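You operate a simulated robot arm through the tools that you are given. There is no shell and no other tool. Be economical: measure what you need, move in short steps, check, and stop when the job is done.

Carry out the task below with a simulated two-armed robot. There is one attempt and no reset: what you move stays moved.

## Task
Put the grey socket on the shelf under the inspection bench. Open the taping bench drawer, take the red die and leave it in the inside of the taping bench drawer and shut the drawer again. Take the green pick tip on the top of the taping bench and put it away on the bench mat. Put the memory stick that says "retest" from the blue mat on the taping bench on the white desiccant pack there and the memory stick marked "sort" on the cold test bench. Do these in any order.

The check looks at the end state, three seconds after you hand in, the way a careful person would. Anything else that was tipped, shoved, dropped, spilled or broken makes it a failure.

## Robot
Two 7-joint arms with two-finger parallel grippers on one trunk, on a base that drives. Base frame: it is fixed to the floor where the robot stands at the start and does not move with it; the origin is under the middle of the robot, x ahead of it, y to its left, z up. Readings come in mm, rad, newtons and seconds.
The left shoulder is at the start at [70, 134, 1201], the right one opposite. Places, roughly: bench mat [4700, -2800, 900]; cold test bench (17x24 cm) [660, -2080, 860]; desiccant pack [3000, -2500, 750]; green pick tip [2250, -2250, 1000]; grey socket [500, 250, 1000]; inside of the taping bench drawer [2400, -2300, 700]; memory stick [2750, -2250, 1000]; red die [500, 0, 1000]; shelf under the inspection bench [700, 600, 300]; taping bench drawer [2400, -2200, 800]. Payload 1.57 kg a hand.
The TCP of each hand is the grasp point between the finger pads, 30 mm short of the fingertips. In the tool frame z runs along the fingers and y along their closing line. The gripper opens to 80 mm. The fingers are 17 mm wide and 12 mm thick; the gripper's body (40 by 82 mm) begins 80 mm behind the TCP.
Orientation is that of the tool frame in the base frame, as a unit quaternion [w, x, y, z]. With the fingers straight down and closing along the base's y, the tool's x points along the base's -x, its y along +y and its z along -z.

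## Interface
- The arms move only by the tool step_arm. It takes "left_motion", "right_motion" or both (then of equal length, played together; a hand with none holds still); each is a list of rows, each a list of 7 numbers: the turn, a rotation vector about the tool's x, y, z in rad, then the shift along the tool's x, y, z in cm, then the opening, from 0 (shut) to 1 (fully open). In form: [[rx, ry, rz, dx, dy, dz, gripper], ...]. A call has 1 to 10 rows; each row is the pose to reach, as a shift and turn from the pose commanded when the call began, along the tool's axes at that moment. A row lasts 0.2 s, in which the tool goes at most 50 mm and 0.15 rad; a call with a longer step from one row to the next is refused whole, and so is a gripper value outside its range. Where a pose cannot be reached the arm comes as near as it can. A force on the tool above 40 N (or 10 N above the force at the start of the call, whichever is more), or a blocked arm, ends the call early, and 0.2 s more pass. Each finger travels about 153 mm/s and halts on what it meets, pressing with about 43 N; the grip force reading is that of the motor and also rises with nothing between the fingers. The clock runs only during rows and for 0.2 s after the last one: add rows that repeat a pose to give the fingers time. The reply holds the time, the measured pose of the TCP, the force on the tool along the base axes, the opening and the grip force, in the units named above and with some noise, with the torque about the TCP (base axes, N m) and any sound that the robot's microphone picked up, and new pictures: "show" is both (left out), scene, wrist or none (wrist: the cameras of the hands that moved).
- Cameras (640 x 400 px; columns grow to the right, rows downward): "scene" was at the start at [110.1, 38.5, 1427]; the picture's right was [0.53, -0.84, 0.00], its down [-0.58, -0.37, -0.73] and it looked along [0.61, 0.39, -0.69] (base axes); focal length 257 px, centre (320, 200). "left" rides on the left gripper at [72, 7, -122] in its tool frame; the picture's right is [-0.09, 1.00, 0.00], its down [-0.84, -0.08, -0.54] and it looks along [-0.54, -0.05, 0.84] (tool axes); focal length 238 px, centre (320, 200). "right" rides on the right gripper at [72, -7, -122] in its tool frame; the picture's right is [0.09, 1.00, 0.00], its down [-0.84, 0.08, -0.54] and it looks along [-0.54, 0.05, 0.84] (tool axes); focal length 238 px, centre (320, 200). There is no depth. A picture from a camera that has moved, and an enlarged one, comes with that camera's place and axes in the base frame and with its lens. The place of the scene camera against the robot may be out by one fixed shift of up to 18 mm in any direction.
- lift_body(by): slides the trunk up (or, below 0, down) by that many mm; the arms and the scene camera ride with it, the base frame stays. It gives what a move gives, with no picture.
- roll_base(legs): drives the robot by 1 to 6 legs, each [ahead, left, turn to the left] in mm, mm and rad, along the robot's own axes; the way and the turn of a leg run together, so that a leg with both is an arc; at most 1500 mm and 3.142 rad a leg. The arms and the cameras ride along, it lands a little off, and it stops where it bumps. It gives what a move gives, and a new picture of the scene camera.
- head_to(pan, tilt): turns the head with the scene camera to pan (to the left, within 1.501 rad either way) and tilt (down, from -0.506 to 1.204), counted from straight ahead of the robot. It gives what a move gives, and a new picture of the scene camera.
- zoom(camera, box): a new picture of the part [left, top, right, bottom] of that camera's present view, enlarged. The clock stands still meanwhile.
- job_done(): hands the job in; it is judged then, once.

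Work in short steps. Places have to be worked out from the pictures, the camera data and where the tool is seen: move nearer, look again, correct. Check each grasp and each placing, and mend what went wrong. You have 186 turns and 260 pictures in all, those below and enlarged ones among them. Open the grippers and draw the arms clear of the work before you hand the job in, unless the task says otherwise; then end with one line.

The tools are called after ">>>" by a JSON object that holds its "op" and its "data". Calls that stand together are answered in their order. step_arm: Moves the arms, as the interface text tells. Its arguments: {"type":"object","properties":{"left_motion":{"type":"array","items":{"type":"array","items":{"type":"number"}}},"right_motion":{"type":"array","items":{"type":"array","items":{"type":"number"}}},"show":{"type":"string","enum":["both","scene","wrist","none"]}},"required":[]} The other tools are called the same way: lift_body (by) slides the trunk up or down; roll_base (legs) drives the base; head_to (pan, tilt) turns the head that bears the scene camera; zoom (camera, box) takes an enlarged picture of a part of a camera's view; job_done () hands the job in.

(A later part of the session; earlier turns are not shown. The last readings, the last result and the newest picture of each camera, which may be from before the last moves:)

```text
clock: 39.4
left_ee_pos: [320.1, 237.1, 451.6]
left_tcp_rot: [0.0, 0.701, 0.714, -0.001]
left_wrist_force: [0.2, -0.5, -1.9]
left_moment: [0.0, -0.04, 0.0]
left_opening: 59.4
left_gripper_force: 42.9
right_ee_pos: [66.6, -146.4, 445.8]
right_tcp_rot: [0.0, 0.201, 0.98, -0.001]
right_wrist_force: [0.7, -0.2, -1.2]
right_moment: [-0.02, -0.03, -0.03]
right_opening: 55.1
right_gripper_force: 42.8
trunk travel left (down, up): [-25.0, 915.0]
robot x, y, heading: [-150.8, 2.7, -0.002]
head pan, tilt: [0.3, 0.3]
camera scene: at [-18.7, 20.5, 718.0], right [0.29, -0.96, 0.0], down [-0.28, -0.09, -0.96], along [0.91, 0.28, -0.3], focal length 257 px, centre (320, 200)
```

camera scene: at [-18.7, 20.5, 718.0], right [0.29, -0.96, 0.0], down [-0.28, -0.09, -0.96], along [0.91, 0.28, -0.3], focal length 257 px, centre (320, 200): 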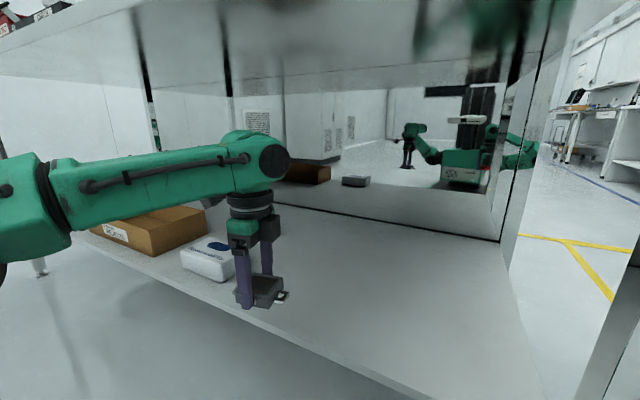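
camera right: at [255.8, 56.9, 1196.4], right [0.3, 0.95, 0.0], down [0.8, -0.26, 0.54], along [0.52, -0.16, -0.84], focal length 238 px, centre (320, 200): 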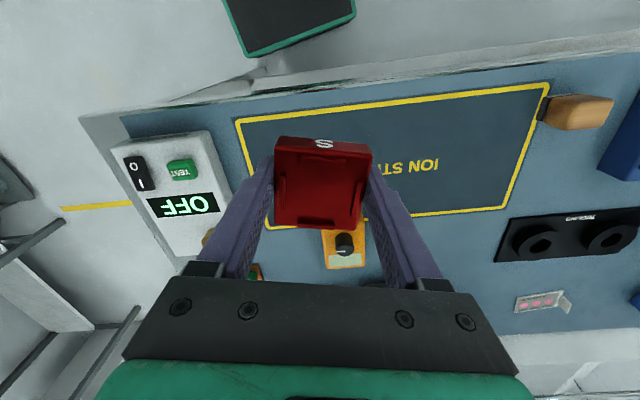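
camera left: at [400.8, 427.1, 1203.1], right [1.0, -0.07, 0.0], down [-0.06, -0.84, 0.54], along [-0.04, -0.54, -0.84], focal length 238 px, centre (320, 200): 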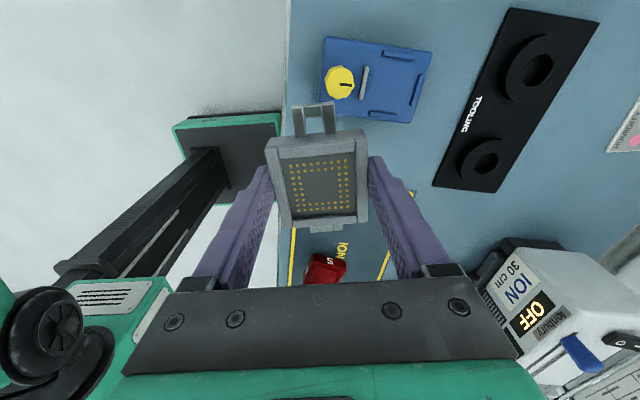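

Clear on all sides. I drive the last 150 mm.

>>> {"op": "roll_base", "data": {"legs": [[150, 0, 0]]}}

>>> {"op": "step_arm", "data": {"left_motion": [[0, 0, 0, 0, 0, 2, 0], [0, 0, 0, 0, 0, 4, 0], [0, 0, 0, 0, 0, 6, 0], [0, 0, 0, 0, 0, 6, 0]], "show": "both"}}

```text
clock: 40.7
left_ee_pos: [434.1, 231.1, 453.5]
left_tcp_rot: [0.0, 0.704, 0.711, 0.001]
left_wrist_force: [-0.3, 0.0, -0.5]
left_moment: [0.01, -0.03, -0.03]
left_opening: 59.5
left_gripper_force: 43.0
right_ee_pos: [171.5, -150.6, 443.5]
right_tcp_rot: [0.012, 0.191, 0.981, -0.006]
right_wrist_force: [-0.5, -0.5, -1.7]
right_moment: [-0.01, -0.01, 0.03]
right_opening: 55.2
right_gripper_force: 43.2
trunk travel left (down, up): [-25.0, 915.0]
robot x, y, heading: [-35.1, -3.8, -0.015]
head pan, tilt: [0.3, 0.3]
stopped in leg 1: the robot was blocked; the commanded pose is now the measured one
camera scene: at [93.3, 17.5, 719.1], right [0.28, -0.96, 0.0], down [-0.28, -0.08, -0.96], along [0.92, 0.27, -0.29], focal length 257 px, centre (320, 200)
```

scene: 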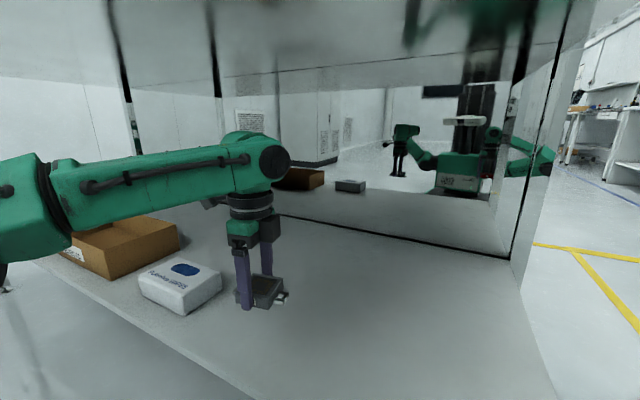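

```text
clock: 41.7
left_ee_pos: [435.2, 232.5, 393.9]
left_tcp_rot: [0.001, 0.704, 0.711, 0.003]
left_wrist_force: [-0.3, 1.0, -1.6]
left_moment: [0.03, 0.0, 0.02]
left_opening: 59.6
left_gripper_force: 42.9
right_ee_pos: [171.1, -151.4, 442.3]
right_tcp_rot: [0.011, 0.191, 0.981, -0.006]
right_wrist_force: [0.8, 0.2, -1.7]
right_moment: [-0.01, -0.02, -0.03]
right_opening: 55.5
right_gripper_force: 42.9
trunk travel left (down, up): [-25.0, 915.0]
robot x, y, heading: [-31.8, -2.4, -0.01]
head pan, tilt: [0.3, 0.3]
camera scene: at [92.3, 17.5, 719.0], right [0.28, -0.96, 0.0], down [-0.28, -0.08, -0.96], along [0.92, 0.27, -0.29], focal length 257 px, centre (320, 200)
camera left: at [439.2, 304.4, 516.3], right [1.0, -0.08, 0.0], down [-0.07, -0.84, 0.54], along [-0.04, -0.54, -0.84], focal length 238 px, centre (320, 200)
```

scene: 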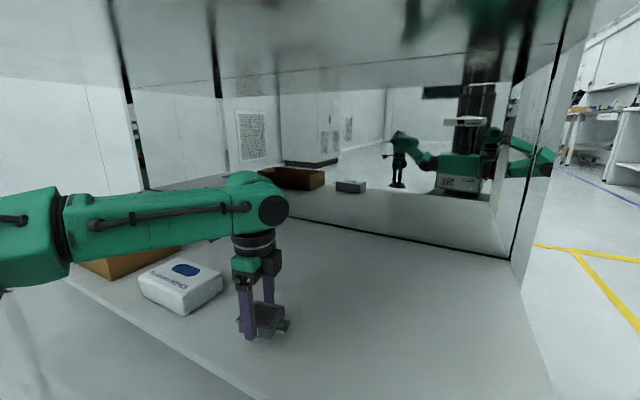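
left: 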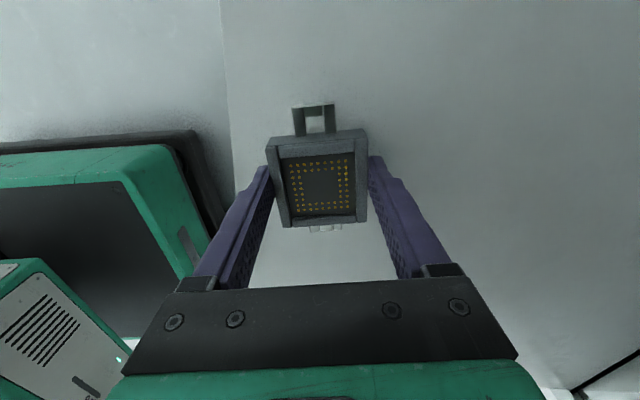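

The base touched the bench and stopped; the hand is fine at x=435, 75 mm inside the shelf edge. I move 30 mm further in and lower toward the shelf.

>>> {"op": "step_arm", "data": {"left_motion": [[0, 0, 0, 0, 1.5, 0, 0], [0, 0, 0, 0, 3, 1, 0], [0, 0, 0, 0, 3, 3, 0], [0, 0, 0, 0, 3, 4, 0], [0, 0, 0, 0, 3, 4.5, 0], [0, 0, 0, 0, 3, 4.5, 0]], "show": "both"}}

```text
clock: 43.1
left_ee_pos: [464.3, 232.5, 350.2]
left_tcp_rot: [0.002, 0.703, 0.711, 0.003]
left_wrist_force: [-1.7, 0.6, 9.0]
left_moment: [-0.35, 0.35, -0.07]
left_opening: 59.4
left_gripper_force: 43.0
right_ee_pos: [171.0, -151.5, 442.3]
right_tcp_rot: [0.01, 0.191, 0.982, -0.006]
right_wrist_force: [-0.2, -0.1, -1.9]
right_moment: [0.0, 0.06, -0.02]
right_opening: 55.2
right_gripper_force: 43.1
trunk travel left (down, up): [-25.0, 915.0]
robot x, y, heading: [-33.6, -4.0, -0.011]
head pan, tilt: [0.3, 0.3]
camera scene: at [91.8, 17.5, 719.2], right [0.28, -0.96, 0.0], down [-0.28, -0.08, -0.96], along [0.92, 0.27, -0.29], focal length 257 px, centre (320, 200)
camera left: at [468.4, 305.1, 473.2], right [1.0, -0.08, 0.01], down [-0.07, -0.84, 0.54], along [-0.04, -0.54, -0.84], focal length 238 px, centre (320, 200)
```

scene: 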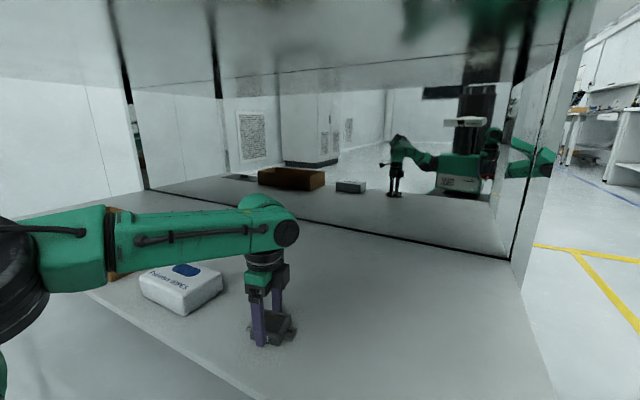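
left: 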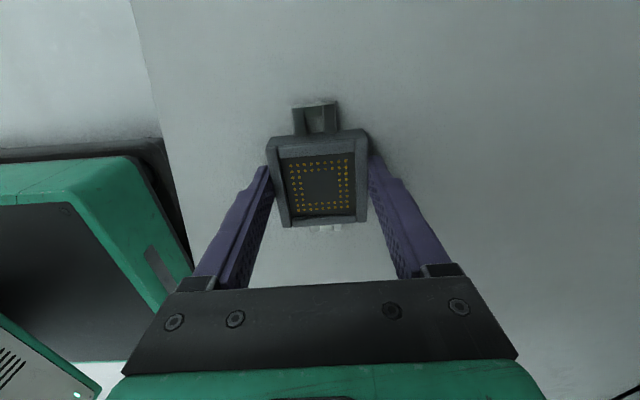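

Contact: +9 N at z=350. I settle 2 mm more, open, then rise slowly.

>>> {"op": "step_arm", "data": {"left_motion": [[0, 0, 0, 0, 0, 0.15, 0], [0, 0, 0, 0, 0, 0.15, 0.85], [0, 0, 0, 0, 0, 0.15, 1], [0, 0, 0, 0, 0, 0.0, 1], [0, 0, 0, 0, 0, -2, 1], [0, 0, 0, 0, 0, -5, 1], [0, 0, 0, 0, 0, -8, 1], [0, 0, 0, 0, 0, -10, 1]], "show": "both"}}

```text
clock: 44.9
left_ee_pos: [462.4, 231.6, 450.8]
left_tcp_rot: [0.002, 0.704, 0.71, 0.002]
left_wrist_force: [-0.2, -0.2, -0.5]
left_moment: [-0.01, -0.01, -0.01]
left_opening: 80.1
left_gripper_force: 0.1
right_ee_pos: [171.1, -150.8, 443.2]
right_tcp_rot: [0.01, 0.192, 0.981, -0.006]
right_wrist_force: [-0.3, 0.9, -1.7]
right_moment: [-0.01, -0.02, 0.03]
right_opening: 55.1
right_gripper_force: 43.6
trunk travel left (down, up): [-25.0, 915.0]
robot x, y, heading: [-36.8, -2.1, -0.012]
head pan, tilt: [0.3, 0.3]
camera scene: at [92.1, 17.9, 719.0], right [0.28, -0.96, 0.0], down [-0.28, -0.08, -0.96], along [0.92, 0.27, -0.29], focal length 257 px, centre (320, 200)
camera left: at [467.8, 304.0, 572.6], right [1.0, -0.08, 0.0], down [-0.07, -0.84, 0.54], along [-0.04, -0.54, -0.84], focal length 238 px, centre (320, 200)
```

scene: 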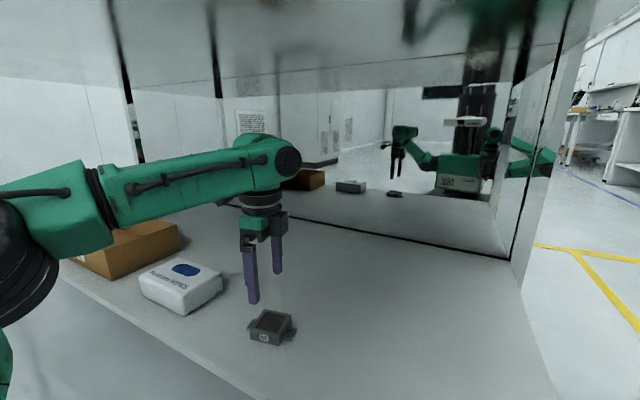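
left: 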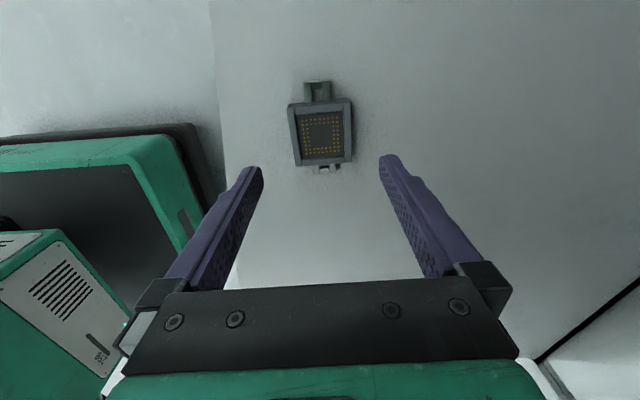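

The socket sits flat on the shelf. I back out straight 500 mm and raise the trunk.

>>> {"op": "roll_base", "data": {"legs": [[-500, 0, 0]]}}

>>> {"op": "lift_body", "data": {"by": 400}}

>>> {"op": "lift_body", "data": {"by": 400}}

>>> {"op": "head_to", "data": {"pan": -0.9, "tilt": 0.3}}

```text
clock: 47.8
left_ee_pos: [-26.7, 236.1, 445.9]
left_tcp_rot: [-0.001, 0.705, 0.71, -0.001]
left_wrist_force: [0.4, -0.3, 0.0]
left_moment: [-0.03, -0.01, -0.04]
left_opening: 80.0
left_gripper_force: 0.1
right_ee_pos: [-319.5, -143.5, 441.7]
right_tcp_rot: [0.008, 0.193, 0.981, -0.008]
right_wrist_force: [-1.0, 0.3, -2.1]
right_moment: [0.0, 0.01, 0.01]
right_opening: 55.3
right_gripper_force: 43.0
trunk travel left (down, up): [-25.0, 915.0]
robot x, y, heading: [-525.3, 7.2, -0.015]
head pan, tilt: [0.3, 0.3]
camera scene: at [-396.7, 24.9, 718.1], right [0.28, -0.96, 0.0], down [-0.28, -0.08, -0.96], along [0.92, 0.27, -0.3], focal length 257 px, centre (320, 200)
```

scene: 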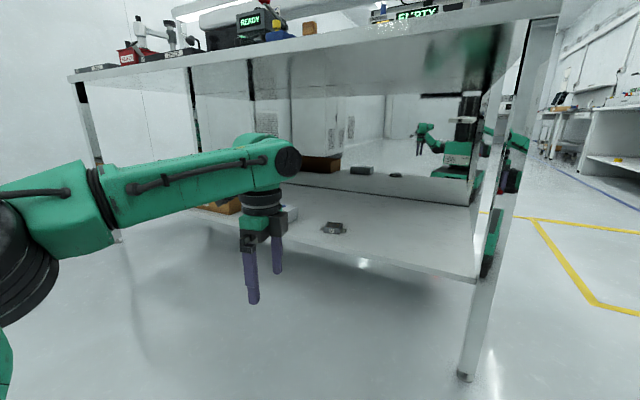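

```text
clock: 51.6
left_ee_pos: [-26.0, 236.9, 847.2]
left_tcp_rot: [-0.001, 0.705, 0.709, -0.001]
left_wrist_force: [0.7, -0.2, 0.8]
left_moment: [0.04, 0.0, 0.0]
left_opening: 80.0
left_gripper_force: 0.2
right_ee_pos: [-319.9, -145.0, 842.3]
right_tcp_rot: [0.008, 0.193, 0.981, -0.008]
right_wrist_force: [0.5, 0.3, -1.4]
right_moment: [0.0, 0.0, 0.03]
right_opening: 55.4
right_gripper_force: 42.6
trunk travel left (down, up): [-425.0, 515.0]
robot x, y, heading: [-528.9, 6.9, -0.01]
head pan, tilt: [0.3, 0.3]
```

```text
clock: 55.4
left_ee_pos: [-27.3, 237.5, 1247.3]
left_tcp_rot: [-0.001, 0.705, 0.71, -0.001]
left_wrist_force: [-0.6, 0.1, 0.7]
left_moment: [0.0, 0.04, 0.02]
left_opening: 80.1
left_gripper_force: 0.1
right_ee_pos: [-319.7, -144.4, 1241.8]
right_tcp_rot: [0.008, 0.194, 0.981, -0.008]
right_wrist_force: [0.2, -0.8, -1.3]
right_moment: [0.02, -0.01, 0.02]
right_opening: 55.3
right_gripper_force: 42.9
trunk travel left (down, up): [-825.0, 115.0]
robot x, y, heading: [-525.7, 9.4, -0.018]
head pan, tilt: [0.3, 0.3]
```

```text
clock: 56.8
left_ee_pos: [-26.5, 237.9, 1246.1]
left_tcp_rot: [-0.001, 0.705, 0.709, -0.001]
left_wrist_force: [0.5, 0.1, 0.6]
left_moment: [-0.03, 0.01, 0.0]
left_opening: 79.9
left_gripper_force: 0.0
right_ee_pos: [-319.4, -144.5, 1242.4]
right_tcp_rot: [0.008, 0.194, 0.981, -0.007]
right_wrist_force: [-0.1, 0.1, -1.6]
right_moment: [-0.01, 0.04, 0.0]
right_opening: 55.4
right_gripper_force: 43.3
trunk travel left (down, up): [-825.0, 115.0]
robot x, y, heading: [-528.1, 3.1, -0.021]
head pan, tilt: [-0.901, 0.3]
camera scene: at [-429.1, -75.4, 1518.1], right [-0.79, -0.61, 0.0], down [-0.18, 0.23, -0.96], along [0.58, -0.76, -0.3], focal length 257 px, centre (320, 200)
```

scene: 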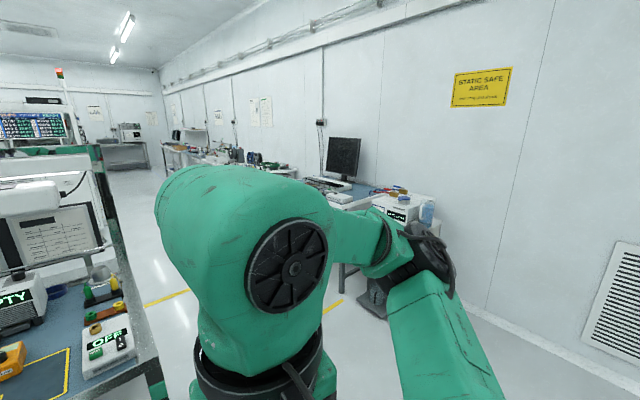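

The other benches stand along the right-hand wall. I turn to face −y, move ahead into the aisle and look along it.

>>> {"op": "roll_base", "data": {"legs": [[0, 0, -1.55], [800, 0, 0]]}}

>>> {"op": "head_to", "data": {"pan": 0.8, "tilt": 0.3}}

```text
clock: 64.9
left_ee_pos: [-283.3, -1294.0, 1246.4]
left_tcp_rot: [0.0, 1.0, 0.013, 0.0]
left_wrist_force: [0.3, 0.3, 0.6]
left_moment: [-0.04, 0.0, -0.02]
left_opening: 79.9
left_gripper_force: 0.1
right_ee_pos: [-671.7, -1007.3, 1241.6]
right_tcp_rot: [0.001, 0.825, 0.565, -0.011]
right_wrist_force: [0.4, 0.1, -1.3]
right_moment: [0.0, -0.01, 0.02]
right_opening: 55.5
right_gripper_force: 43.3
trunk travel left (down, up): [-825.0, 115.0]
robot x, y, heading: [-524.3, -800.6, -1.568]
head pan, tilt: [-0.901, 0.3]
camera scene: at [-607.6, -911.2, 1518.2], right [-0.62, 0.78, 0.0], down [0.23, 0.18, -0.96], along [-0.75, -0.6, -0.3], focal length 257 px, centre (320, 200)
```

scene: 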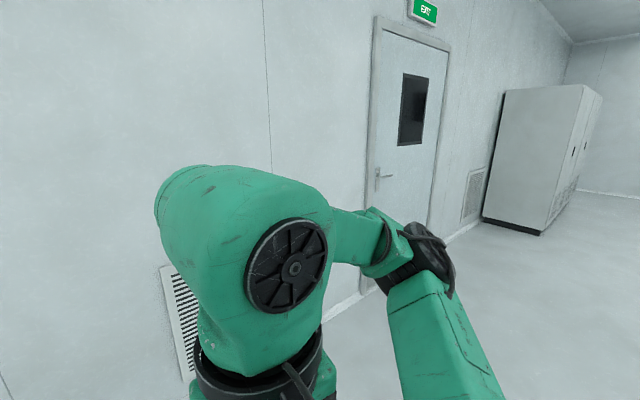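

```text
clock: 66.7
left_ee_pos: [-283.6, -1293.5, 1247.5]
left_tcp_rot: [0.0, 1.0, 0.013, 0.0]
left_wrist_force: [0.8, 0.4, -0.7]
left_moment: [-0.02, 0.0, -0.02]
left_opening: 79.9
left_gripper_force: 0.1
right_ee_pos: [-670.4, -1008.8, 1241.9]
right_tcp_rot: [0.001, 0.825, 0.565, -0.01]
right_wrist_force: [-0.5, 0.3, -0.8]
right_moment: [-0.01, -0.03, 0.0]
right_opening: 55.1
right_gripper_force: 43.1
trunk travel left (down, up): [-825.0, 115.0]
robot x, y, heading: [-524.2, -798.1, -1.569]
head pan, tilt: [0.799, 0.3]
camera scene: at [-467.5, -919.0, 1518.1], right [-0.69, -0.72, 0.0], down [-0.21, 0.21, -0.96], along [0.69, -0.66, -0.3], focal length 257 px, centre (320, 200)
```

scene: 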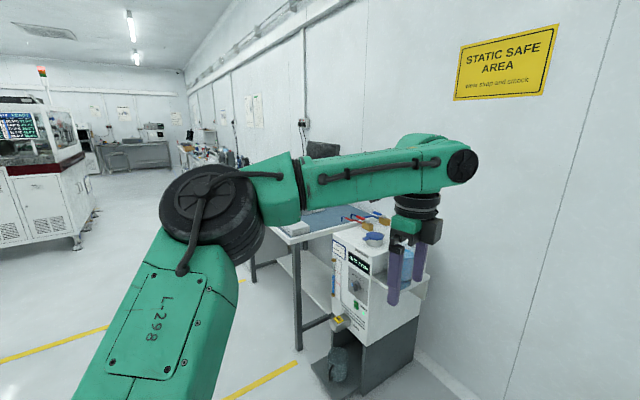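

Aisle is clear. I strafe left along +x, 1400 mm, and look at the first benches on the wall.

>>> {"op": "roll_base", "data": {"legs": [[100, 0, 0], [0, 1400, 0]]}}

>>> {"op": "head_to", "data": {"pan": 0.1, "tilt": 0.45}}

```text
clock: 74.4
left_ee_pos: [1126.9, -1383.4, 1247.1]
left_tcp_rot: [-0.001, 1.0, 0.017, 0.0]
left_wrist_force: [0.0, -0.7, 0.1]
left_moment: [-0.06, 0.01, -0.01]
left_opening: 80.0
left_gripper_force: 0.1
right_ee_pos: [738.4, -1099.5, 1241.3]
right_tcp_rot: [0.001, 0.824, 0.567, -0.011]
right_wrist_force: [0.0, 1.1, -1.3]
right_moment: [0.0, 0.0, -0.04]
right_opening: 55.2
right_gripper_force: 42.7
trunk travel left (down, up): [-825.0, 115.0]
robot x, y, heading: [881.1, -895.4, -1.568]
head pan, tilt: [0.799, 0.3]
camera scene: at [941.1, -1009.6, 1518.1], right [-0.69, -0.72, 0.0], down [-0.21, 0.2, -0.96], along [0.69, -0.66, -0.3], focal length 257 px, centre (320, 200)
```

scene: 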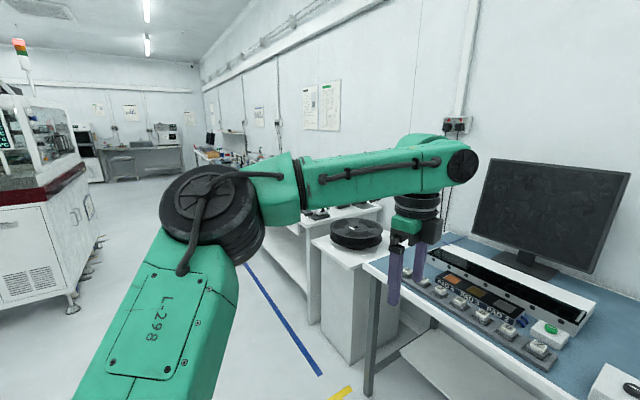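

```text
clock: 75.5
left_ee_pos: [1128.5, -1382.9, 1246.0]
left_tcp_rot: [-0.001, 1.0, 0.016, -0.001]
left_wrist_force: [0.7, -0.1, -0.4]
left_moment: [0.03, -0.03, 0.01]
left_opening: 80.0
left_gripper_force: 0.1
right_ee_pos: [738.6, -1098.8, 1242.3]
right_tcp_rot: [0.002, 0.823, 0.567, -0.011]
right_wrist_force: [0.8, -0.4, -1.8]
right_moment: [0.03, -0.02, -0.03]
right_opening: 55.1
right_gripper_force: 43.2
trunk travel left (down, up): [-825.0, 115.0]
robot x, y, heading: [883.3, -890.5, -1.559]
head pan, tilt: [0.099, 0.45]
camera scene: at [884.3, -1036.4, 1504.2], right [-0.99, -0.11, 0.0], down [-0.05, 0.43, -0.9], along [0.1, -0.89, -0.44], focal length 257 px, centre (320, 200)
```

scene: 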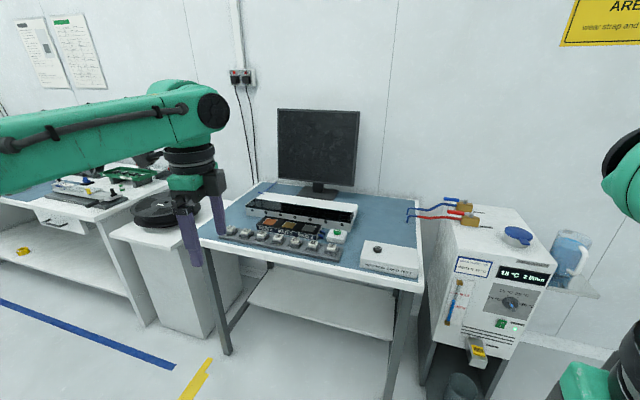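

A small bench stands ahead with a white instrument on it. I zoom in to read its label, and look at the taping bench to the left.

>>> {"op": "zoom", "data": {"camera": "scene", "box": [190, 160, 560, 390]}}

>>> {"op": "roll_base", "data": {"legs": [[0, 1400, 0]]}}

```text
1.73 times, centred on (375, 275) of scene
camera zoom: at [884.3, -1036.4, 1504.2], right [-0.99, -0.11, 0.0], down [-0.05, 0.43, -0.9], along [0.1, -0.89, -0.44], focal length 444 px, centre (225, 70)
```

zoom: 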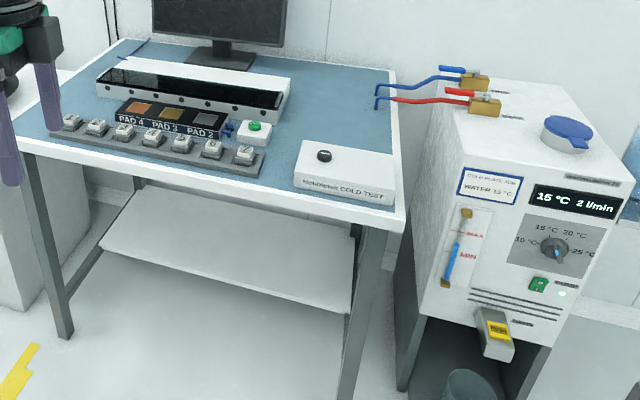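

```text
clock: 82.5
left_ee_pos: [2532.0, -1362.8, 1245.7]
left_tcp_rot: [-0.001, 1.0, 0.019, 0.001]
left_wrist_force: [0.1, 0.1, -0.9]
left_moment: [-0.01, -0.04, 0.0]
left_opening: 80.1
left_gripper_force: 0.1
right_ee_pos: [2140.6, -1083.6, 1241.0]
right_tcp_rot: [0.001, 0.821, 0.571, -0.011]
right_wrist_force: [0.3, -0.2, -1.4]
right_moment: [-0.01, -0.02, -0.03]
right_opening: 54.9
right_gripper_force: 43.2
trunk travel left (down, up): [-825.0, 115.0]
robot x, y, heading: [2280.7, -874.9, -1.558]
head pan, tilt: [0.099, 0.45]
camera scene: at [2285.5, -1018.1, 1504.1], right [-0.99, -0.12, 0.0], down [-0.05, 0.43, -0.9], along [0.1, -0.89, -0.44], focal length 257 px, centre (320, 200)
```

scene: 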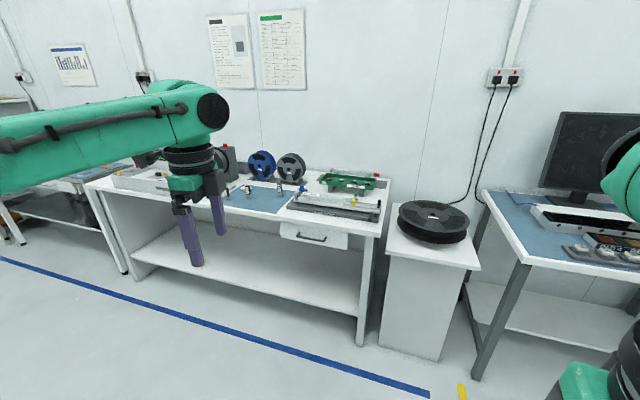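

Bench with the drawer is ahead: the taping bench. I zoom in on it.

>>> {"op": "zoom", "data": {"camera": "scene", "box": [80, 120, 400, 320]}}

>>> {"op": "zoom", "data": {"camera": "scene", "box": [230, 140, 390, 260]}}

```text
2.00 times, centred on (240, 220) of scene
camera zoom: at [2285.5, -1018.1, 1504.1], right [-0.99, -0.12, 0.0], down [-0.05, 0.43, -0.9], along [0.1, -0.89, -0.44], focal length 514 px, centre (480, 160)
```

zoom: 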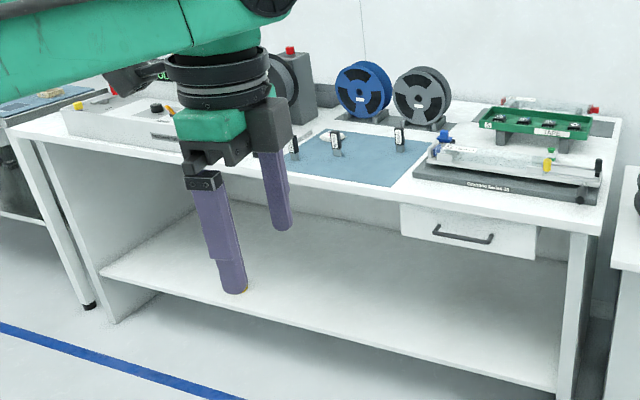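

```text
3.33 times, centred on (310, 200) of scene
camera zoom: at [2285.5, -1018.1, 1504.1], right [-0.99, -0.12, 0.0], down [-0.05, 0.43, -0.9], along [0.1, -0.89, -0.44], focal length 856 px, centre (353, 200)
```

zoom: 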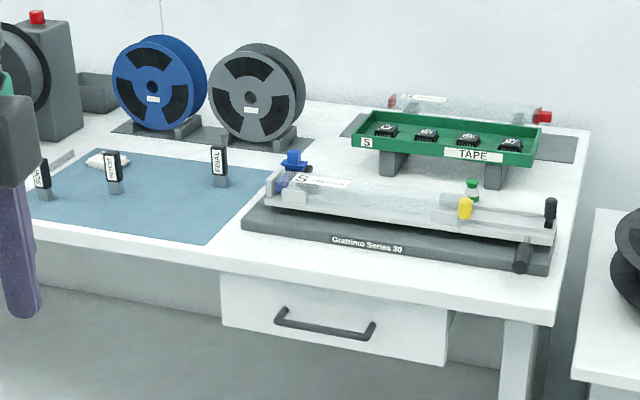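

Three upright memory sticks, a white pack, a green-tipped part and the drawer handle are visible. I approach, lining up with the drawer.

>>> {"op": "roll_base", "data": {"legs": [[500, 150, -0.013]]}}

>>> {"op": "head_to", "data": {"pan": 0.0, "tilt": 0.75}}

```text
clock: 85.5
left_ee_pos: [2678.9, -1862.1, 1247.7]
left_tcp_rot: [0.0, 1.0, 0.012, 0.0]
left_wrist_force: [0.7, -0.3, -0.1]
left_moment: [-0.05, 0.01, -0.03]
left_opening: 80.2
left_gripper_force: 0.1
right_ee_pos: [2293.2, -1574.7, 1241.8]
right_tcp_rot: [0.001, 0.825, 0.565, -0.011]
right_wrist_force: [-0.6, -0.1, -1.3]
right_moment: [-0.02, 0.01, -0.03]
right_opening: 55.0
right_gripper_force: 43.2
trunk travel left (down, up): [-825.0, 115.0]
robot x, y, heading: [2439.6, -1364.7, -1.57]
head pan, tilt: [0.099, 0.45]
camera scene: at [2438.3, -1513.2, 1504.3], right [-0.99, -0.1, 0.0], down [-0.04, 0.43, -0.9], along [0.09, -0.9, -0.43], focal length 257 px, centre (320, 200)
```

scene: 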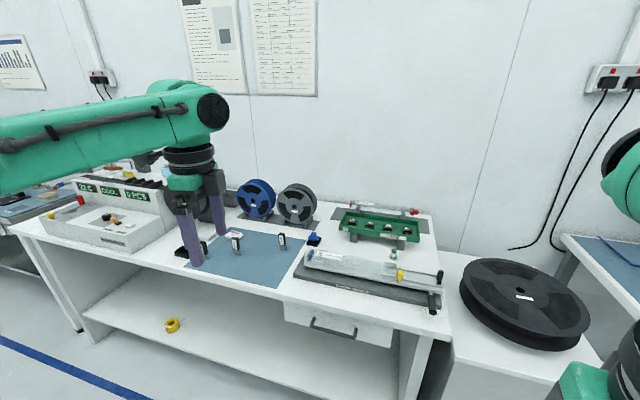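

```text
clock: 86.3
left_ee_pos: [2680.3, -1863.2, 1245.5]
left_tcp_rot: [-0.001, 1.0, 0.012, 0.001]
left_wrist_force: [0.5, 0.6, -0.4]
left_moment: [0.01, 0.0, 0.03]
left_opening: 79.8
left_gripper_force: 0.1
right_ee_pos: [2292.8, -1577.6, 1241.0]
right_tcp_rot: [0.002, 0.826, 0.564, -0.011]
right_wrist_force: [0.4, 0.0, -2.4]
right_moment: [0.01, 0.02, -0.01]
right_opening: 55.5
right_gripper_force: 43.1
trunk travel left (down, up): [-825.0, 115.0]
robot x, y, heading: [2436.2, -1368.2, -1.574]
head pan, tilt: [0.0, 0.75]
camera scene: at [2430.0, -1507.0, 1477.7], right [-1.0, 0.0, 0.0], down [0.0, 0.68, -0.73], along [0.0, -0.73, -0.68], focal length 257 px, centre (320, 200)
```

scene: 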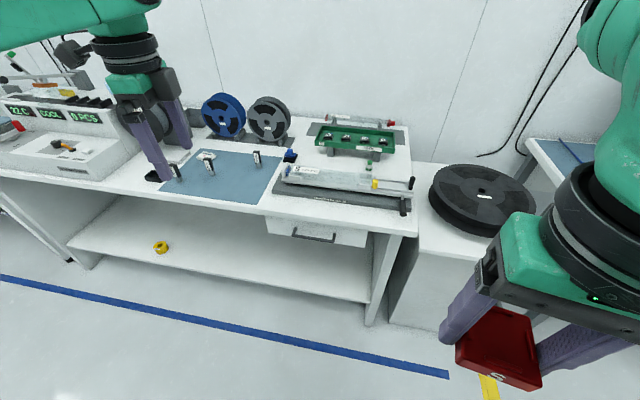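

The handle triangulates to about (2448,−2089,760). I lower the trunk 300 mm here, clear of the bench, before turning the left hand to point forward.

>>> {"op": "lift_body", "data": {"by": -300}}

>>> {"op": "step_arm", "data": {"left_motion": [[-0.15, 0, 0, -2, 0, 1, 1], [-0.3, 0, 0, -4, 0, 2, 1], [-0.45, 0, 0, -6, 0, 3, 1], [-0.6, 0, 0, -8, 0, 4, 1], [-0.75, 0, 0, -10, 0, 5, 1], [-0.9, 0, 0, -12, 0, 6, 1], [-1.05, 0, 0, -14, 0, 7, 1], [-1.2, 0, 0, -16, 0, 8, 1], [-1.35, 0, 0, -18, 0, 9, 1], [-1.5, 0, 0, -20, 0, 10, 1]], "right_motion": [[0, 0, 0, -1.2, -2.8, 0, 0], [0, 0, 0, -2.4, -5.6, 0, 0], [0, 0, 0, -3.6, -8.4, 0, 0], [0, 0, 0, -4.8, -11.2, 0, 0], [0, 0, 0, -5.8, -13.8, 0, 0], [0, 0, 0, -5.8, -13.8, 0, 0], [0, 0, 0, -5.8, -13.8, 0, 0], [0, 0, 0, -5.8, -13.8, 0, 0], [0, 0, 0, -5.8, -13.8, 0, 0], [0, 0, 0, -5.8, -13.8, 0, 0]], "show": "both"}}

```text
clock: 89.3
left_ee_pos: [2679.9, -1863.7, 947.2]
left_tcp_rot: [-0.001, 1.0, 0.013, -0.001]
left_wrist_force: [0.4, 0.1, 0.2]
left_moment: [0.01, 0.0, 0.03]
left_opening: 80.2
left_gripper_force: 0.1
right_ee_pos: [2293.9, -1575.5, 941.7]
right_tcp_rot: [0.001, 0.826, 0.564, -0.01]
right_wrist_force: [-0.1, 1.0, -2.1]
right_moment: [-0.02, -0.03, -0.02]
right_opening: 55.2
right_gripper_force: 43.1
trunk travel left (down, up): [-525.0, 415.0]
robot x, y, heading: [2440.6, -1366.2, -1.564]
head pan, tilt: [0.0, 0.75]
```

```text
clock: 91.5
left_ee_pos: [2509.7, -1867.1, 865.5]
left_tcp_rot: [0.682, 0.731, 0.009, 0.007]
left_wrist_force: [0.4, 0.5, 0.5]
left_moment: [-0.01, 0.01, -0.04]
left_opening: 80.2
left_gripper_force: 0.1
left hand out of reach, approached as far as the arm can: row 10
right_ee_pos: [2204.2, -1614.9, 929.0]
right_tcp_rot: [0.001, 0.826, 0.564, -0.011]
right_wrist_force: [-0.4, 0.4, -2.8]
right_moment: [0.0, -0.01, 0.03]
right_opening: 55.2
right_gripper_force: 43.7
right hand out of reach, approached as far as the arm can: row 3, 4, 5, 6, 7, 8, 9, 10
trunk travel left (down, up): [-525.0, 415.0]
robot x, y, heading: [2437.6, -1368.0, -1.566]
head pan, tilt: [0.0, 0.75]
camera scene: at [2430.2, -1505.7, 1177.8], right [-1.0, 0.0, 0.0], down [0.0, 0.68, -0.73], along [0.0, -0.73, -0.68], focal length 257 px, centre (320, 200)
camera right: at [2225.5, -1542.9, 1048.8], right [0.96, -0.28, -0.01], down [-0.22, -0.8, 0.56], along [-0.16, -0.53, -0.83], focal length 238 px, centre (320, 200)
camera left: at [2578.1, -1743.4, 880.3], right [-0.09, -0.07, 0.99], down [-0.85, 0.53, -0.04], along [-0.52, -0.85, -0.11], focal length 238 px, centre (320, 200)
```

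scene: 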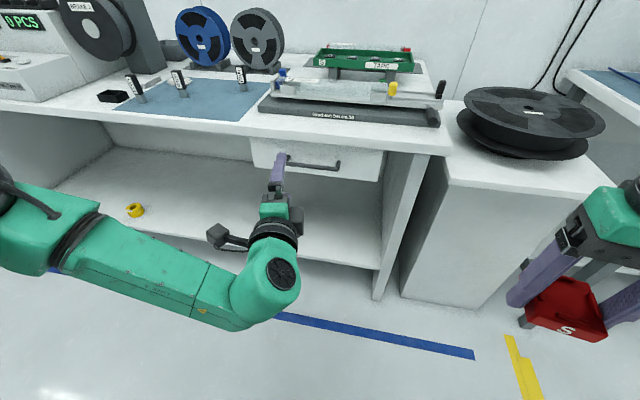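
right: 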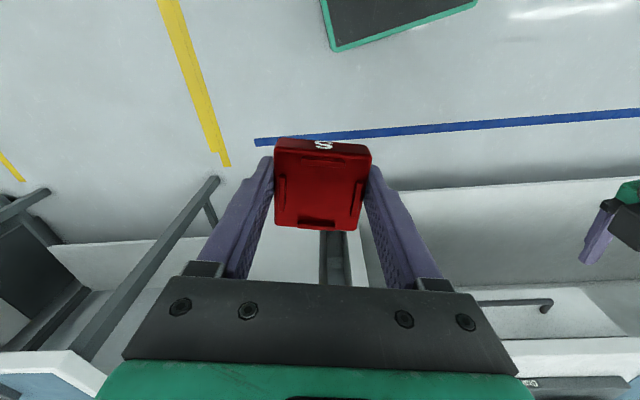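
left: 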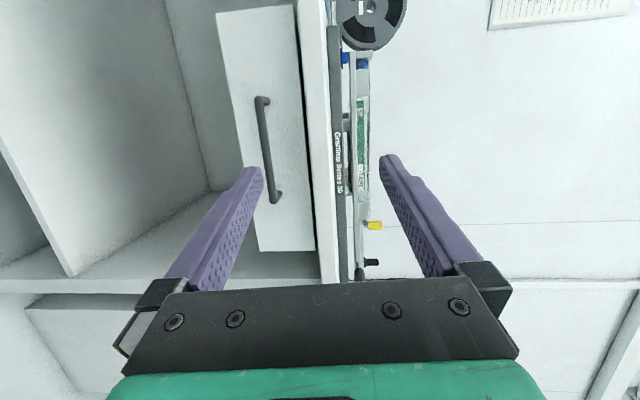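

The hand faces the drawer well; the handle bar is at about (2453,−2089,760), some 160 mm long. I lower the trunk 100 mm more, correct x and pitch, then drive 130 mm nearer.

>>> {"op": "lift_body", "data": {"by": -103}}

>>> {"op": "step_arm", "data": {"left_motion": [[-0.03, 0, 0, -2, 0, 0, 1], [-0.07, 0, 0, -4, 0, 0, 1], [-0.07, 0, 0, -5.6, 0, 0, 1]], "show": "none"}}

>>> {"op": "roll_base", "data": {"legs": [[130, 0, 0]]}}

>>> {"op": "zoom", "data": {"camera": "left", "box": [160, 60, 480, 260]}}

```text
clock: 92.9
left_ee_pos: [2508.3, -1867.2, 762.1]
left_tcp_rot: [0.68, 0.733, 0.009, 0.008]
left_wrist_force: [-0.4, -0.7, 0.2]
left_moment: [0.01, 0.0, 0.02]
left_opening: 79.9
left_gripper_force: 0.0
right_ee_pos: [2204.2, -1615.8, 826.3]
right_tcp_rot: [0.001, 0.825, 0.565, -0.011]
right_wrist_force: [0.6, 0.2, -1.6]
right_moment: [0.01, 0.0, 0.0]
right_opening: 55.0
right_gripper_force: 42.7
trunk travel left (down, up): [-422.0, 518.0]
robot x, y, heading: [2439.1, -1367.5, -1.57]
head pan, tilt: [0.0, 0.75]
```

```text
clock: 93.7
left_ee_pos: [2504.3, -1865.5, 785.5]
left_tcp_rot: [0.706, 0.708, 0.007, 0.007]
left_wrist_force: [-0.1, 0.9, 0.6]
left_moment: [-0.01, 0.01, 0.02]
left_opening: 79.8
left_gripper_force: 0.0
left hand out of reach, approached as far as the arm can: row 1, 2, 3
right_ee_pos: [2203.6, -1615.4, 825.9]
right_tcp_rot: [0.001, 0.826, 0.564, -0.011]
right_wrist_force: [-0.2, -0.1, -1.1]
right_moment: [0.01, -0.01, -0.01]
right_opening: 55.4
right_gripper_force: 43.0
trunk travel left (down, up): [-422.0, 518.0]
robot x, y, heading: [2436.4, -1364.5, -1.574]
head pan, tilt: [0.0, 0.75]
```

```text
clock: 94.9
left_ee_pos: [2504.9, -1997.1, 784.1]
left_tcp_rot: [0.705, 0.709, 0.008, 0.007]
left_wrist_force: [0.6, -0.9, 0.2]
left_moment: [0.03, 0.0, 0.01]
left_opening: 80.3
left_gripper_force: 0.1
right_ee_pos: [2204.4, -1746.5, 825.7]
right_tcp_rot: [0.001, 0.825, 0.565, -0.01]
right_wrist_force: [0.2, -0.4, -2.3]
right_moment: [0.03, 0.03, 0.0]
right_opening: 55.0
right_gripper_force: 42.9
trunk travel left (down, up): [-422.0, 518.0]
robot x, y, heading: [2438.0, -1495.2, -1.566]
head pan, tilt: [0.0, 0.75]
camera scene: at [2430.1, -1637.5, 1074.6], right [-1.0, 0.0, 0.0], down [0.0, 0.68, -0.73], along [0.0, -0.73, -0.68], focal length 257 px, centre (320, 200)
```

scene: 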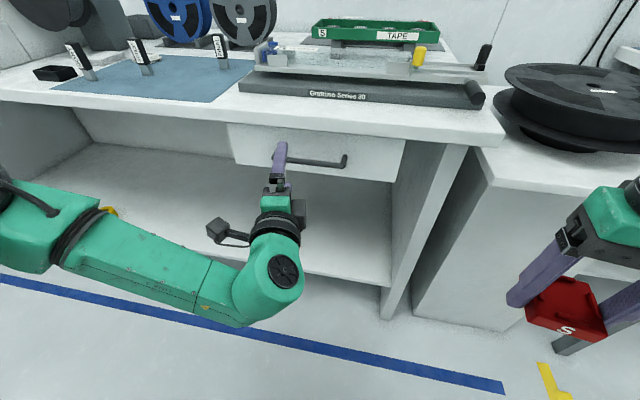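

```text
2.00 times, centred on (320, 160) of left
camera zoom: at [2573.7, -1873.5, 791.4], right [-0.09, -0.01, 1.0], down [-0.85, 0.52, -0.07], along [-0.52, -0.85, -0.05], focal length 477 px, centre (320, 280)
```

zoom: 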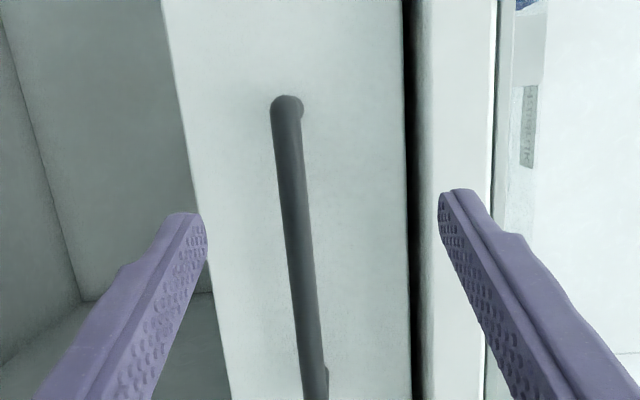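

The arm cannot go further across, so I use the base: 45 mm to the right, and trunk 12 mm down to match the bar (z≈771).

>>> {"op": "lift_body", "data": {"by": -12}}

>>> {"op": "roll_base", "data": {"legs": [[0, -48, 0], [45, 0, 0]]}}

>>> {"op": "zoom", "data": {"camera": "left", "box": [160, 60, 480, 260]}}

```text
clock: 95.5
left_ee_pos: [2504.7, -1996.4, 772.3]
left_tcp_rot: [0.706, 0.708, 0.007, 0.006]
left_wrist_force: [0.1, 0.8, -0.2]
left_moment: [0.0, 0.01, 0.0]
left_opening: 80.0
left_gripper_force: 0.0
right_ee_pos: [2204.1, -1746.2, 814.0]
right_tcp_rot: [0.001, 0.826, 0.564, -0.011]
right_wrist_force: [-0.9, 0.0, -0.6]
right_moment: [-0.01, 0.03, 0.03]
right_opening: 55.5
right_gripper_force: 42.6
trunk travel left (down, up): [-410.0, 530.0]
robot x, y, heading: [2441.3, -1498.0, -1.566]
head pan, tilt: [0.0, 0.75]
```

```text
clock: 97.0
left_ee_pos: [2456.2, -2043.8, 772.8]
left_tcp_rot: [0.706, 0.708, 0.008, 0.007]
left_wrist_force: [-0.1, -0.2, 0.4]
left_moment: [-0.01, 0.01, 0.01]
left_opening: 80.1
left_gripper_force: 0.0
right_ee_pos: [2155.2, -1791.2, 814.9]
right_tcp_rot: [0.002, 0.826, 0.564, -0.01]
right_wrist_force: [0.0, -0.3, -2.1]
right_moment: [0.05, 0.01, 0.02]
right_opening: 55.6
right_gripper_force: 43.4
trunk travel left (down, up): [-410.0, 530.0]
robot x, y, heading: [2391.7, -1542.8, -1.569]
head pan, tilt: [0.0, 0.75]
camera scene: at [2381.8, -1682.7, 1062.5], right [-1.0, 0.0, 0.0], down [0.0, 0.68, -0.73], along [0.0, -0.73, -0.68], focal length 257 px, centre (320, 200)
```

scene: 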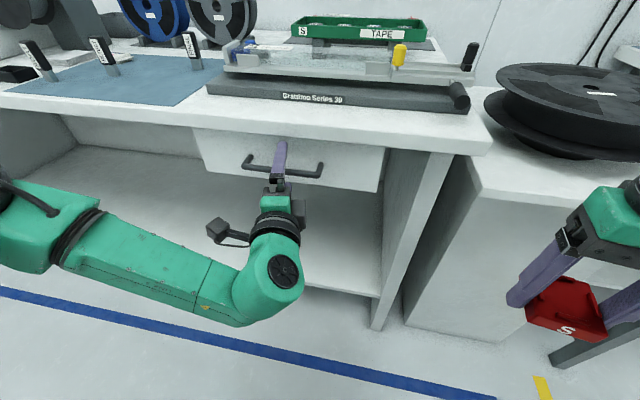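

```text
2.00 times, centred on (320, 160) of left
camera zoom: at [2525.4, -1918.7, 779.4], right [-0.09, -0.01, 1.0], down [-0.85, 0.52, -0.07], along [-0.52, -0.85, -0.05], focal length 477 px, centre (320, 280)
```

zoom: 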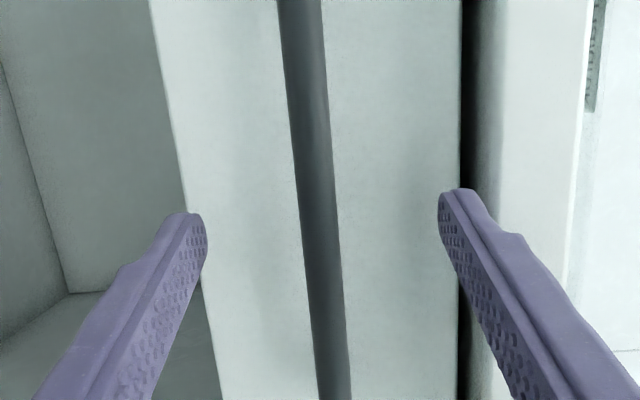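

Centred on the bar. I advance 28 mm with the arm, then close.

>>> {"op": "step_arm", "data": {"left_motion": [[0, 0, 0, 0, 0, 1, 1], [0, 0, 0, 0, 0, 2, 1], [0, 0, 0, 0, 0, 2.8, 1], [0, 0, 0, 0, 0, 2.8, 1]], "show": "both"}}

```text
clock: 97.7
left_ee_pos: [2456.7, -2055.7, 772.2]
left_tcp_rot: [0.706, 0.709, 0.004, 0.004]
left_wrist_force: [5.0, 29.2, -1.5]
left_moment: [-1.2, -0.13, -0.09]
left_opening: 79.0
left_gripper_force: 0.1
right_ee_pos: [2157.3, -1785.4, 816.4]
right_tcp_rot: [0.003, 0.826, 0.564, -0.014]
right_wrist_force: [0.2, 0.3, -1.0]
right_moment: [-0.01, 0.03, 0.0]
right_opening: 55.5
right_gripper_force: 43.1
trunk travel left (down, up): [-410.0, 530.0]
robot x, y, heading: [2392.3, -1540.4, -1.567]
head pan, tilt: [0.0, 0.75]
stopped in row 3 (left hand): the force on the tool passed its limit (the readings are from after the stop); the commanded pose is now the measured one
camera scene: at [2384.3, -1674.3, 1063.5], right [-1.0, 0.0, 0.0], down [0.0, 0.68, -0.74], along [0.0, -0.74, -0.68], focal length 257 px, centre (320, 200)
camera left: at [2527.8, -1932.6, 780.8], right [-0.09, -0.01, 1.0], down [-0.84, 0.53, -0.07], along [-0.53, -0.85, -0.05], focal length 238 px, centre (320, 200)
```

scene: 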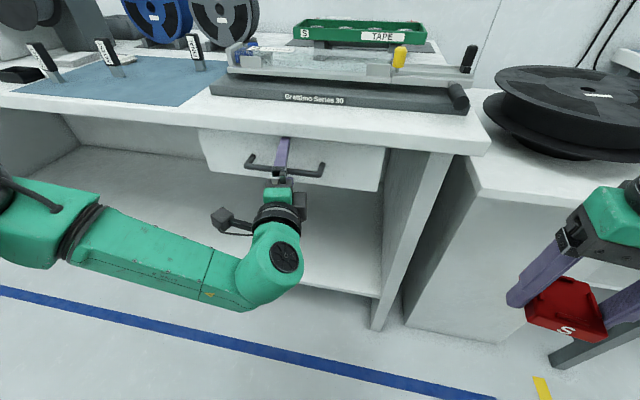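
left: 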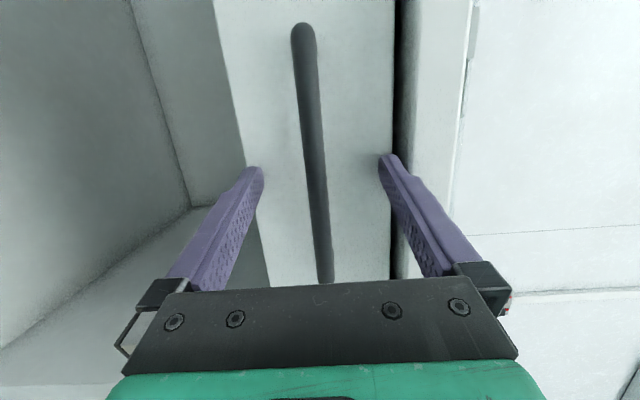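

The upper finger tip touched the bench edge above. I back off 1 cm, partly close to 36 mm, and advance again.

>>> {"op": "step_arm", "data": {"left_motion": [[0, 0, 0, 0, 0, -1, 1], [0, 0, 0, 0, 0, -1, 0.45], [0, 0, 0, 0, 0, -1, 0.45], [0, 0, 0, 0, 0, 0, 0.45], [0, 0, 0, 0, 0, 0.8, 0.45], [0, 0, 0, 0, 0, 1.5, 0.45], [0, 0, 0, 0, 0, 1.5, 0.45]], "show": "wrist"}}

```text
clock: 98.8
left_ee_pos: [2455.7, -2055.2, 769.9]
left_tcp_rot: [0.703, 0.711, 0.0, 0.001]
left_wrist_force: [4.9, 27.8, -1.4]
left_moment: [-0.62, -0.28, -0.09]
left_opening: 34.9
left_gripper_force: 0.0
right_ee_pos: [2158.2, -1785.4, 816.4]
right_tcp_rot: [0.003, 0.825, 0.565, -0.013]
right_wrist_force: [0.2, -0.6, -0.9]
right_moment: [0.01, 0.03, 0.0]
right_opening: 55.1
right_gripper_force: 43.2
trunk travel left (down, up): [-410.0, 530.0]
robot x, y, heading: [2388.6, -1536.4, -1.565]
head pan, tilt: [0.0, 0.75]
stopped in row 5 (left hand): the force on the tool passed its limit (the readings are from after the stop); the commanded pose is now the measured one
camera left: at [2527.9, -1933.0, 779.4], right [-0.09, -0.01, 1.0], down [-0.84, 0.54, -0.07], along [-0.54, -0.84, -0.06], focal length 238 px, centre (320, 200)
```

left: 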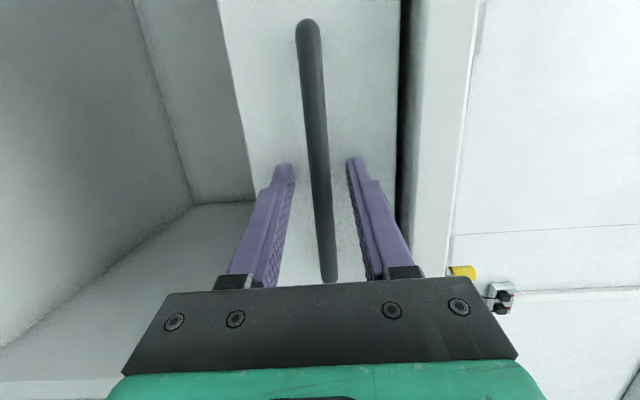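

The tips rest on the drawer front, so the bar is already between the fingers. I back 4 mm and close.

>>> {"op": "step_arm", "data": {"left_motion": [[0, 0, 0, 0, 0, -0.4, 0.45], [0, 0, 0, 0, 0, -0.4, 0.1], [0, 0, 0, 0, 0, -0.4, 0], [0, 0, 0, 0, 0, -0.4, 0], [0, 0, 0, 0, 0, -0.4, 0]], "show": "wrist"}}

```text
clock: 100.0
left_ee_pos: [2456.0, -2055.8, 771.6]
left_tcp_rot: [0.704, 0.71, 0.002, 0.001]
left_wrist_force: [2.7, 3.0, 20.7]
left_moment: [-0.04, 0.05, -0.27]
left_opening: 11.9
left_gripper_force: 28.9
right_ee_pos: [2157.1, -1787.8, 815.3]
right_tcp_rot: [0.002, 0.825, 0.566, -0.012]
right_wrist_force: [0.1, 0.2, -1.6]
right_moment: [0.06, -0.02, -0.01]
right_opening: 55.4
right_gripper_force: 42.3
trunk travel left (down, up): [-410.0, 530.0]
robot x, y, heading: [2391.3, -1539.4, -1.568]
head pan, tilt: [0.0, 0.75]
camera left: at [2526.8, -1932.6, 780.1], right [-0.09, -0.01, 1.0], down [-0.84, 0.54, -0.07], along [-0.53, -0.84, -0.06], focal length 238 px, centre (320, 200)
```

left: 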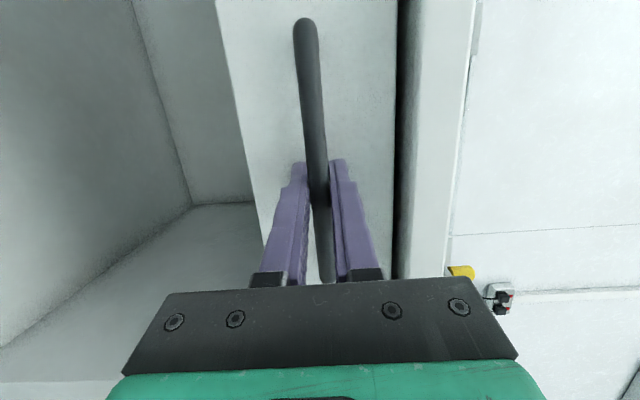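

The bar is gripped (11.9 mm). I relax the vertical strain slightly, then pull by driving the base back 80 mm.

>>> {"op": "step_arm", "data": {"left_motion": [[0, 0, 0, 0, 0.2, 0, 0], [0, 0, 0, 0, 0.2, 0, 0]], "show": "none"}}

>>> {"op": "roll_base", "data": {"legs": [[-80, 0, 0]]}}

```text
clock: 100.6
left_ee_pos: [2455.8, -2056.2, 772.4]
left_tcp_rot: [0.702, 0.712, 0.001, 0.003]
left_wrist_force: [1.8, 2.2, 16.2]
left_moment: [0.03, 0.11, 0.35]
left_opening: 12.0
left_gripper_force: 29.3
right_ee_pos: [2156.5, -1787.1, 813.8]
right_tcp_rot: [0.002, 0.825, 0.565, -0.012]
right_wrist_force: [-0.1, -0.4, -0.9]
right_moment: [0.01, 0.02, 0.01]
right_opening: 55.3
right_gripper_force: 43.5
trunk travel left (down, up): [-410.0, 530.0]
robot x, y, heading: [2393.1, -1539.6, -1.567]
head pan, tilt: [0.0, 0.75]
```

```text
clock: 101.7
left_ee_pos: [2460.1, -1975.3, 771.9]
left_tcp_rot: [0.703, 0.711, 0.004, 0.003]
left_wrist_force: [20.7, -3.7, 17.2]
left_moment: [0.0, -0.1, 0.27]
left_opening: 11.9
left_gripper_force: 28.9
right_ee_pos: [2158.9, -1708.1, 816.2]
right_tcp_rot: [0.001, 0.825, 0.566, -0.014]
right_wrist_force: [-0.6, -1.0, -1.2]
right_moment: [-0.06, 0.01, 0.01]
right_opening: 55.4
right_gripper_force: 43.2
trunk travel left (down, up): [-410.0, 530.0]
robot x, y, heading: [2391.8, -1459.7, -1.564]
head pan, tilt: [0.0, 0.75]
camera scene: at [2385.6, -1597.4, 1063.1], right [-1.0, 0.0, 0.0], down [-0.01, 0.68, -0.73], along [0.0, -0.73, -0.68], focal length 257 px, centre (320, 200)
```

scene: 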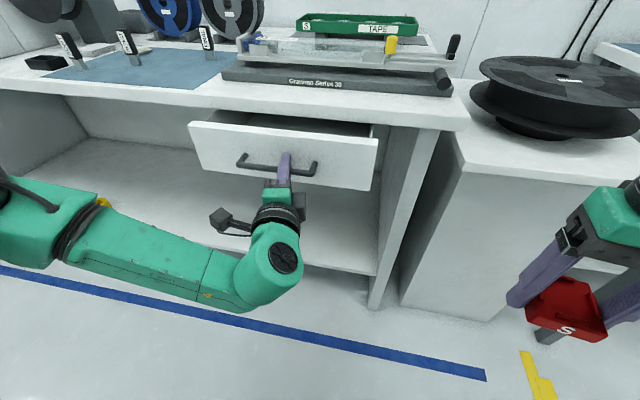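

The drawer is opening; the sideways force shows its rail leans slightly toward +x. I continue back 110 mm with a small left shift.

>>> {"op": "roll_base", "data": {"legs": [[-110, 12, 0]]}}

```text
clock: 102.9
left_ee_pos: [2471.7, -1866.8, 771.7]
left_tcp_rot: [0.703, 0.711, 0.006, 0.004]
left_wrist_force: [20.2, -3.9, 10.0]
left_moment: [0.01, -0.15, 0.23]
left_opening: 11.9
left_gripper_force: 28.9
right_ee_pos: [2169.8, -1598.0, 815.4]
right_tcp_rot: [0.0, 0.825, 0.565, -0.014]
right_wrist_force: [0.0, 0.1, -1.2]
right_moment: [0.0, 0.0, -0.01]
right_opening: 55.4
right_gripper_force: 43.1
trunk travel left (down, up): [-410.0, 530.0]
robot x, y, heading: [2401.9, -1349.3, -1.564]
head pan, tilt: [0.0, 0.75]
camera scene: at [2397.3, -1488.7, 1063.0], right [-1.0, 0.0, 0.0], down [-0.01, 0.68, -0.73], along [0.0, -0.73, -0.68], focal length 257 px, centre (320, 200)
```

scene: 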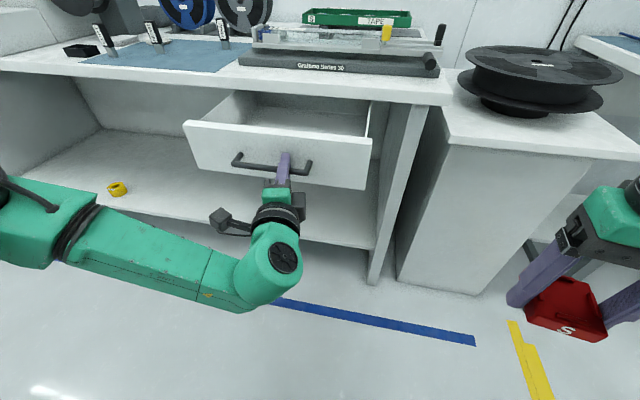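

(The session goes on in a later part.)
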